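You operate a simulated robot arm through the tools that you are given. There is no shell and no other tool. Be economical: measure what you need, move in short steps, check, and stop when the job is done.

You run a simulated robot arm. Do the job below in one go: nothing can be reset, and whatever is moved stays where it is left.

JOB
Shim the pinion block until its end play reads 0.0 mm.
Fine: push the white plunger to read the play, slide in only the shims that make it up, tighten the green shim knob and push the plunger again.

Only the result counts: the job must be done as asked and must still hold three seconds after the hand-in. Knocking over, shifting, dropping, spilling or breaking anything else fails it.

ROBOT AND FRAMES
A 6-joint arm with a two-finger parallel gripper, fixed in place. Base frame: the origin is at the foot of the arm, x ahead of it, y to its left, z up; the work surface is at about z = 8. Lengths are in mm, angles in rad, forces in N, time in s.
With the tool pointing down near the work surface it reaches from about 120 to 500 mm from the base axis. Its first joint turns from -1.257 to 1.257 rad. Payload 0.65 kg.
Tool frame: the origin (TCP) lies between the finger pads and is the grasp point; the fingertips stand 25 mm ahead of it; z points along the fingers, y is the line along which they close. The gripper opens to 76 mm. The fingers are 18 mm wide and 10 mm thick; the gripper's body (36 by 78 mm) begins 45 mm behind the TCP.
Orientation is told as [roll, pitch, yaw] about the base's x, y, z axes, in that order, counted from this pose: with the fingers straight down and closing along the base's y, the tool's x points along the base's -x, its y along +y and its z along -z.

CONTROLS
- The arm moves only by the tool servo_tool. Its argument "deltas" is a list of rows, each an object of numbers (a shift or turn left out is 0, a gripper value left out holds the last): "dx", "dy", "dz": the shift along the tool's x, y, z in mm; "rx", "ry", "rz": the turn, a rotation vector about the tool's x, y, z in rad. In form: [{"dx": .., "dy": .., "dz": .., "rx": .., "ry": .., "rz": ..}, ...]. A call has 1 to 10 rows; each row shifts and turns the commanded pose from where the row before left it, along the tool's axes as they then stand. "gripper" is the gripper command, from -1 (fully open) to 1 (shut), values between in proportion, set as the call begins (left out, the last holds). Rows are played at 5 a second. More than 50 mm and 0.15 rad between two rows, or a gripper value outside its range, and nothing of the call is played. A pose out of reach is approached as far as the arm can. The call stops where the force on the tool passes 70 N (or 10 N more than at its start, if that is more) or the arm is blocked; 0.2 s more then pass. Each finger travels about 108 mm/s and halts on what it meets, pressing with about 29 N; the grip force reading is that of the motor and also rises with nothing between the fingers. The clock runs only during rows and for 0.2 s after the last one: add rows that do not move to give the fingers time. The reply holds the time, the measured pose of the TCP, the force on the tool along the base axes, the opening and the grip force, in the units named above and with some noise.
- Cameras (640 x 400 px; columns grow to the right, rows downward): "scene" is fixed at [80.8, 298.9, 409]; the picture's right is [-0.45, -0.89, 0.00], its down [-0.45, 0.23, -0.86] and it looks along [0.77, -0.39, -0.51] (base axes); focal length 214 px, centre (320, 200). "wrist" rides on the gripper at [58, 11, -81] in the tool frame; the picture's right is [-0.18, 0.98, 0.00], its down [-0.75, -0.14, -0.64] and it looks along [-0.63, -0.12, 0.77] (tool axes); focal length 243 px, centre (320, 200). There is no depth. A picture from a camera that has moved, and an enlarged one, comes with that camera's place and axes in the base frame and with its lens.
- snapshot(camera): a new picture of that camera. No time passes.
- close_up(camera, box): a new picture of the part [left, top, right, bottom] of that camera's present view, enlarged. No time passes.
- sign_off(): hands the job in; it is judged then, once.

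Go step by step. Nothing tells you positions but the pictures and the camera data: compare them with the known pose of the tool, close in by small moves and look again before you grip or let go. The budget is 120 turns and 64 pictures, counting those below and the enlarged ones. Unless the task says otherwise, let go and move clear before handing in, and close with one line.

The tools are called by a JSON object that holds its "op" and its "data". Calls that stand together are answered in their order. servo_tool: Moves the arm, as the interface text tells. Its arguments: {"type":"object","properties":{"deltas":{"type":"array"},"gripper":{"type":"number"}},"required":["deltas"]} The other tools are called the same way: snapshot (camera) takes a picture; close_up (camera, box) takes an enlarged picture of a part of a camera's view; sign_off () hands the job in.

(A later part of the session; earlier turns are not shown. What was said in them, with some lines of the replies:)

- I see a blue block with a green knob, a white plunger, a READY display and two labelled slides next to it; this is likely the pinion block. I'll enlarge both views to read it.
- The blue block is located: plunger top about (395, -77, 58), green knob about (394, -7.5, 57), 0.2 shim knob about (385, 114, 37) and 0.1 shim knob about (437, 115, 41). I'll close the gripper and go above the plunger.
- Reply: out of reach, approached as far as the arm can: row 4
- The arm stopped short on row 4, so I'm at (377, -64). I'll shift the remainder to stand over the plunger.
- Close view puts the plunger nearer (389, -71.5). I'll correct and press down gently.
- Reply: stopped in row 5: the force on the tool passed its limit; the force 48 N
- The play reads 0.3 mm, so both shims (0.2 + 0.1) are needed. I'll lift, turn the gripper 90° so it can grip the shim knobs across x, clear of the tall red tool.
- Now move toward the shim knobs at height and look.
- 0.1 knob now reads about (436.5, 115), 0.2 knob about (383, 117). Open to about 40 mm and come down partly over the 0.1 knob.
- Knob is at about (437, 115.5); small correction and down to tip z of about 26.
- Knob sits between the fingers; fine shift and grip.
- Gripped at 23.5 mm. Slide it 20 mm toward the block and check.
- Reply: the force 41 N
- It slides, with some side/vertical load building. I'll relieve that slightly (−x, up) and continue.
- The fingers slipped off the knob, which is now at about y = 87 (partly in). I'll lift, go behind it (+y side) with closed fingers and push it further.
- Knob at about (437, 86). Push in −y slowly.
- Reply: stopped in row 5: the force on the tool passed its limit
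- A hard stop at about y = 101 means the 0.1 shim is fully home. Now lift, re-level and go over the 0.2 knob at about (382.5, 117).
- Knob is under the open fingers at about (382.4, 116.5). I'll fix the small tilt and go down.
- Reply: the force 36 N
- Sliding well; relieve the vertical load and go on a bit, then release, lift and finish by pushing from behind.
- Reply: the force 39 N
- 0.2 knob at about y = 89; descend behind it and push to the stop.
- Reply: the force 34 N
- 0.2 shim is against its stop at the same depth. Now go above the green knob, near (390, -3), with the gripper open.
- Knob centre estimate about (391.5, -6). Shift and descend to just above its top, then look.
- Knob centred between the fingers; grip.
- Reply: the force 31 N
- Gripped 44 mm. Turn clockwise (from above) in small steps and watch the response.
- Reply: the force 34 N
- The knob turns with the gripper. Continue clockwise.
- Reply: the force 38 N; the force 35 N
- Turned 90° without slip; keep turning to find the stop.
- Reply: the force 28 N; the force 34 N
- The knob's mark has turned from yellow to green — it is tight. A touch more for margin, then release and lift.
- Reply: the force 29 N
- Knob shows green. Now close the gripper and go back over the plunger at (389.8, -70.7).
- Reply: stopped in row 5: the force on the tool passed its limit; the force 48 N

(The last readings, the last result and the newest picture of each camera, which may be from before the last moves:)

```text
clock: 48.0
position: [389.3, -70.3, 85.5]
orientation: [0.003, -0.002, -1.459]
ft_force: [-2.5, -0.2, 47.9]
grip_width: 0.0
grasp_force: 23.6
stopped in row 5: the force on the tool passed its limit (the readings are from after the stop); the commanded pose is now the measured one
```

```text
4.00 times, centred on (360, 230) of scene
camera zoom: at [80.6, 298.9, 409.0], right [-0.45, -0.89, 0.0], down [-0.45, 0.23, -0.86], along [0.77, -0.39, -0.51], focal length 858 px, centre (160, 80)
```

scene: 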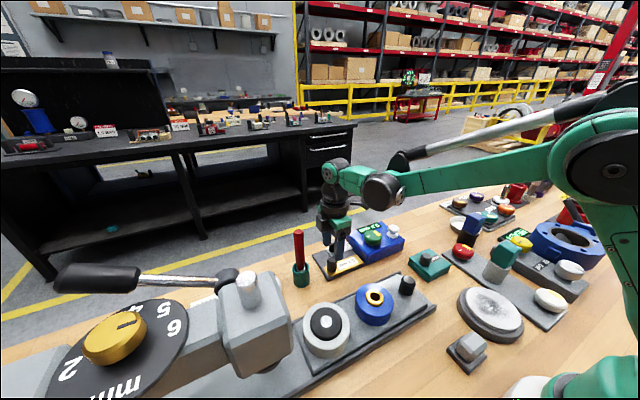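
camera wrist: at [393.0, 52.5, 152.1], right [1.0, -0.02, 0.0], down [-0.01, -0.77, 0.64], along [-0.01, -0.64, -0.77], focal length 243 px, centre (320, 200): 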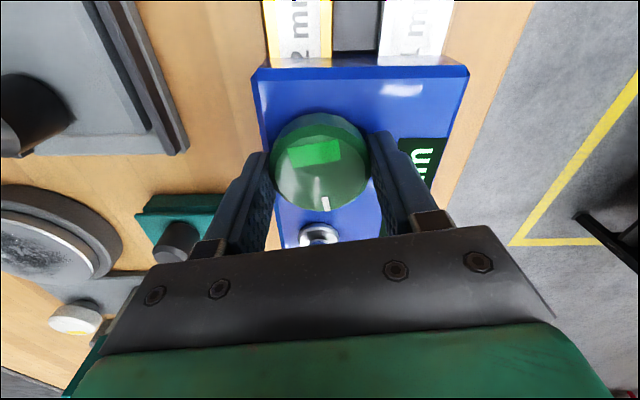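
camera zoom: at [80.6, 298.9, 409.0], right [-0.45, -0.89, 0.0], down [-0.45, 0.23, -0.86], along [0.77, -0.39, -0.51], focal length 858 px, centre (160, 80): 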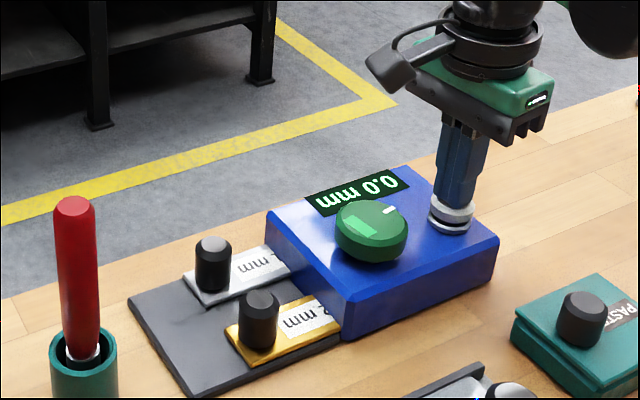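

The display now reads 0.0 mm. Lift clear and check once more.

{"op": "servo_tool", "data": {"deltas": [{"dz": -40}, {"dz": -45}, {"dz": -45}, {}, {}, {}, {}, {}]}}

{"op": "close_up", "data": {"camera": "scene", "box": [280, 180, 440, 280]}}

{"op": "snapshot", "data": {"camera": "scene"}}

```text
clock: 49.8
position: [388.3, -68.0, 214.1]
orientation: [0.0, 0.0, -1.457]
ft_force: [1.0, -0.3, -0.2]
grip_width: 0.0
grasp_force: 23.9
```

```text
4.00 times, centred on (360, 230) of scene
camera zoom: at [80.8, 298.9, 409.0], right [-0.45, -0.89, 0.0], down [-0.45, 0.23, -0.86], along [0.77, -0.39, -0.51], focal length 858 px, centre (160, 80)
```

zoom: 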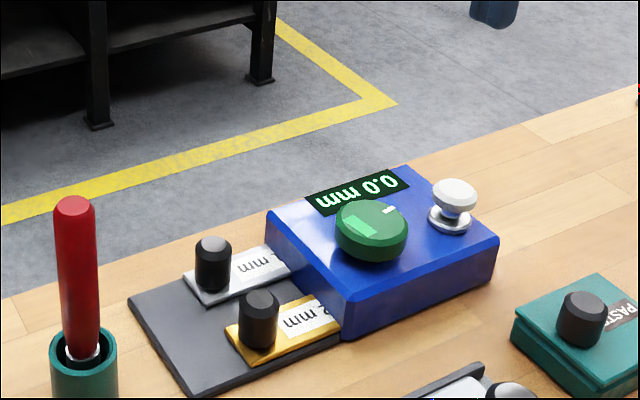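

```text
17 pictures are left
```

scene: 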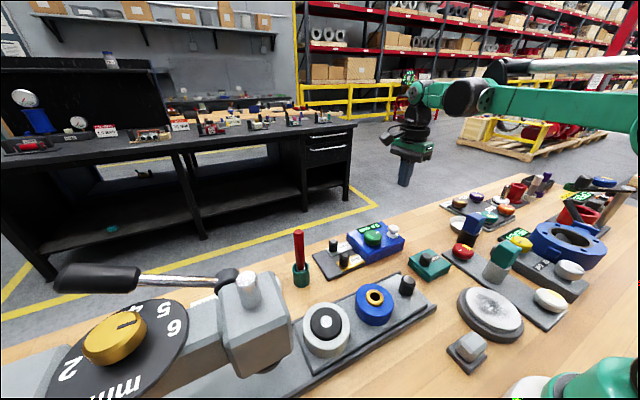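

The display holds at 0.0 mm, the arm is clear and nothing else has moved, so I'm handing in.

{"op": "sign_off", "data": {}}

```text
The job is handed in.
```

The pinion block's end play now reads 0.0 mm, down from 0.3 mm, with both shims (0.2 and 0.1 mm) slid in and the green knob tightened.
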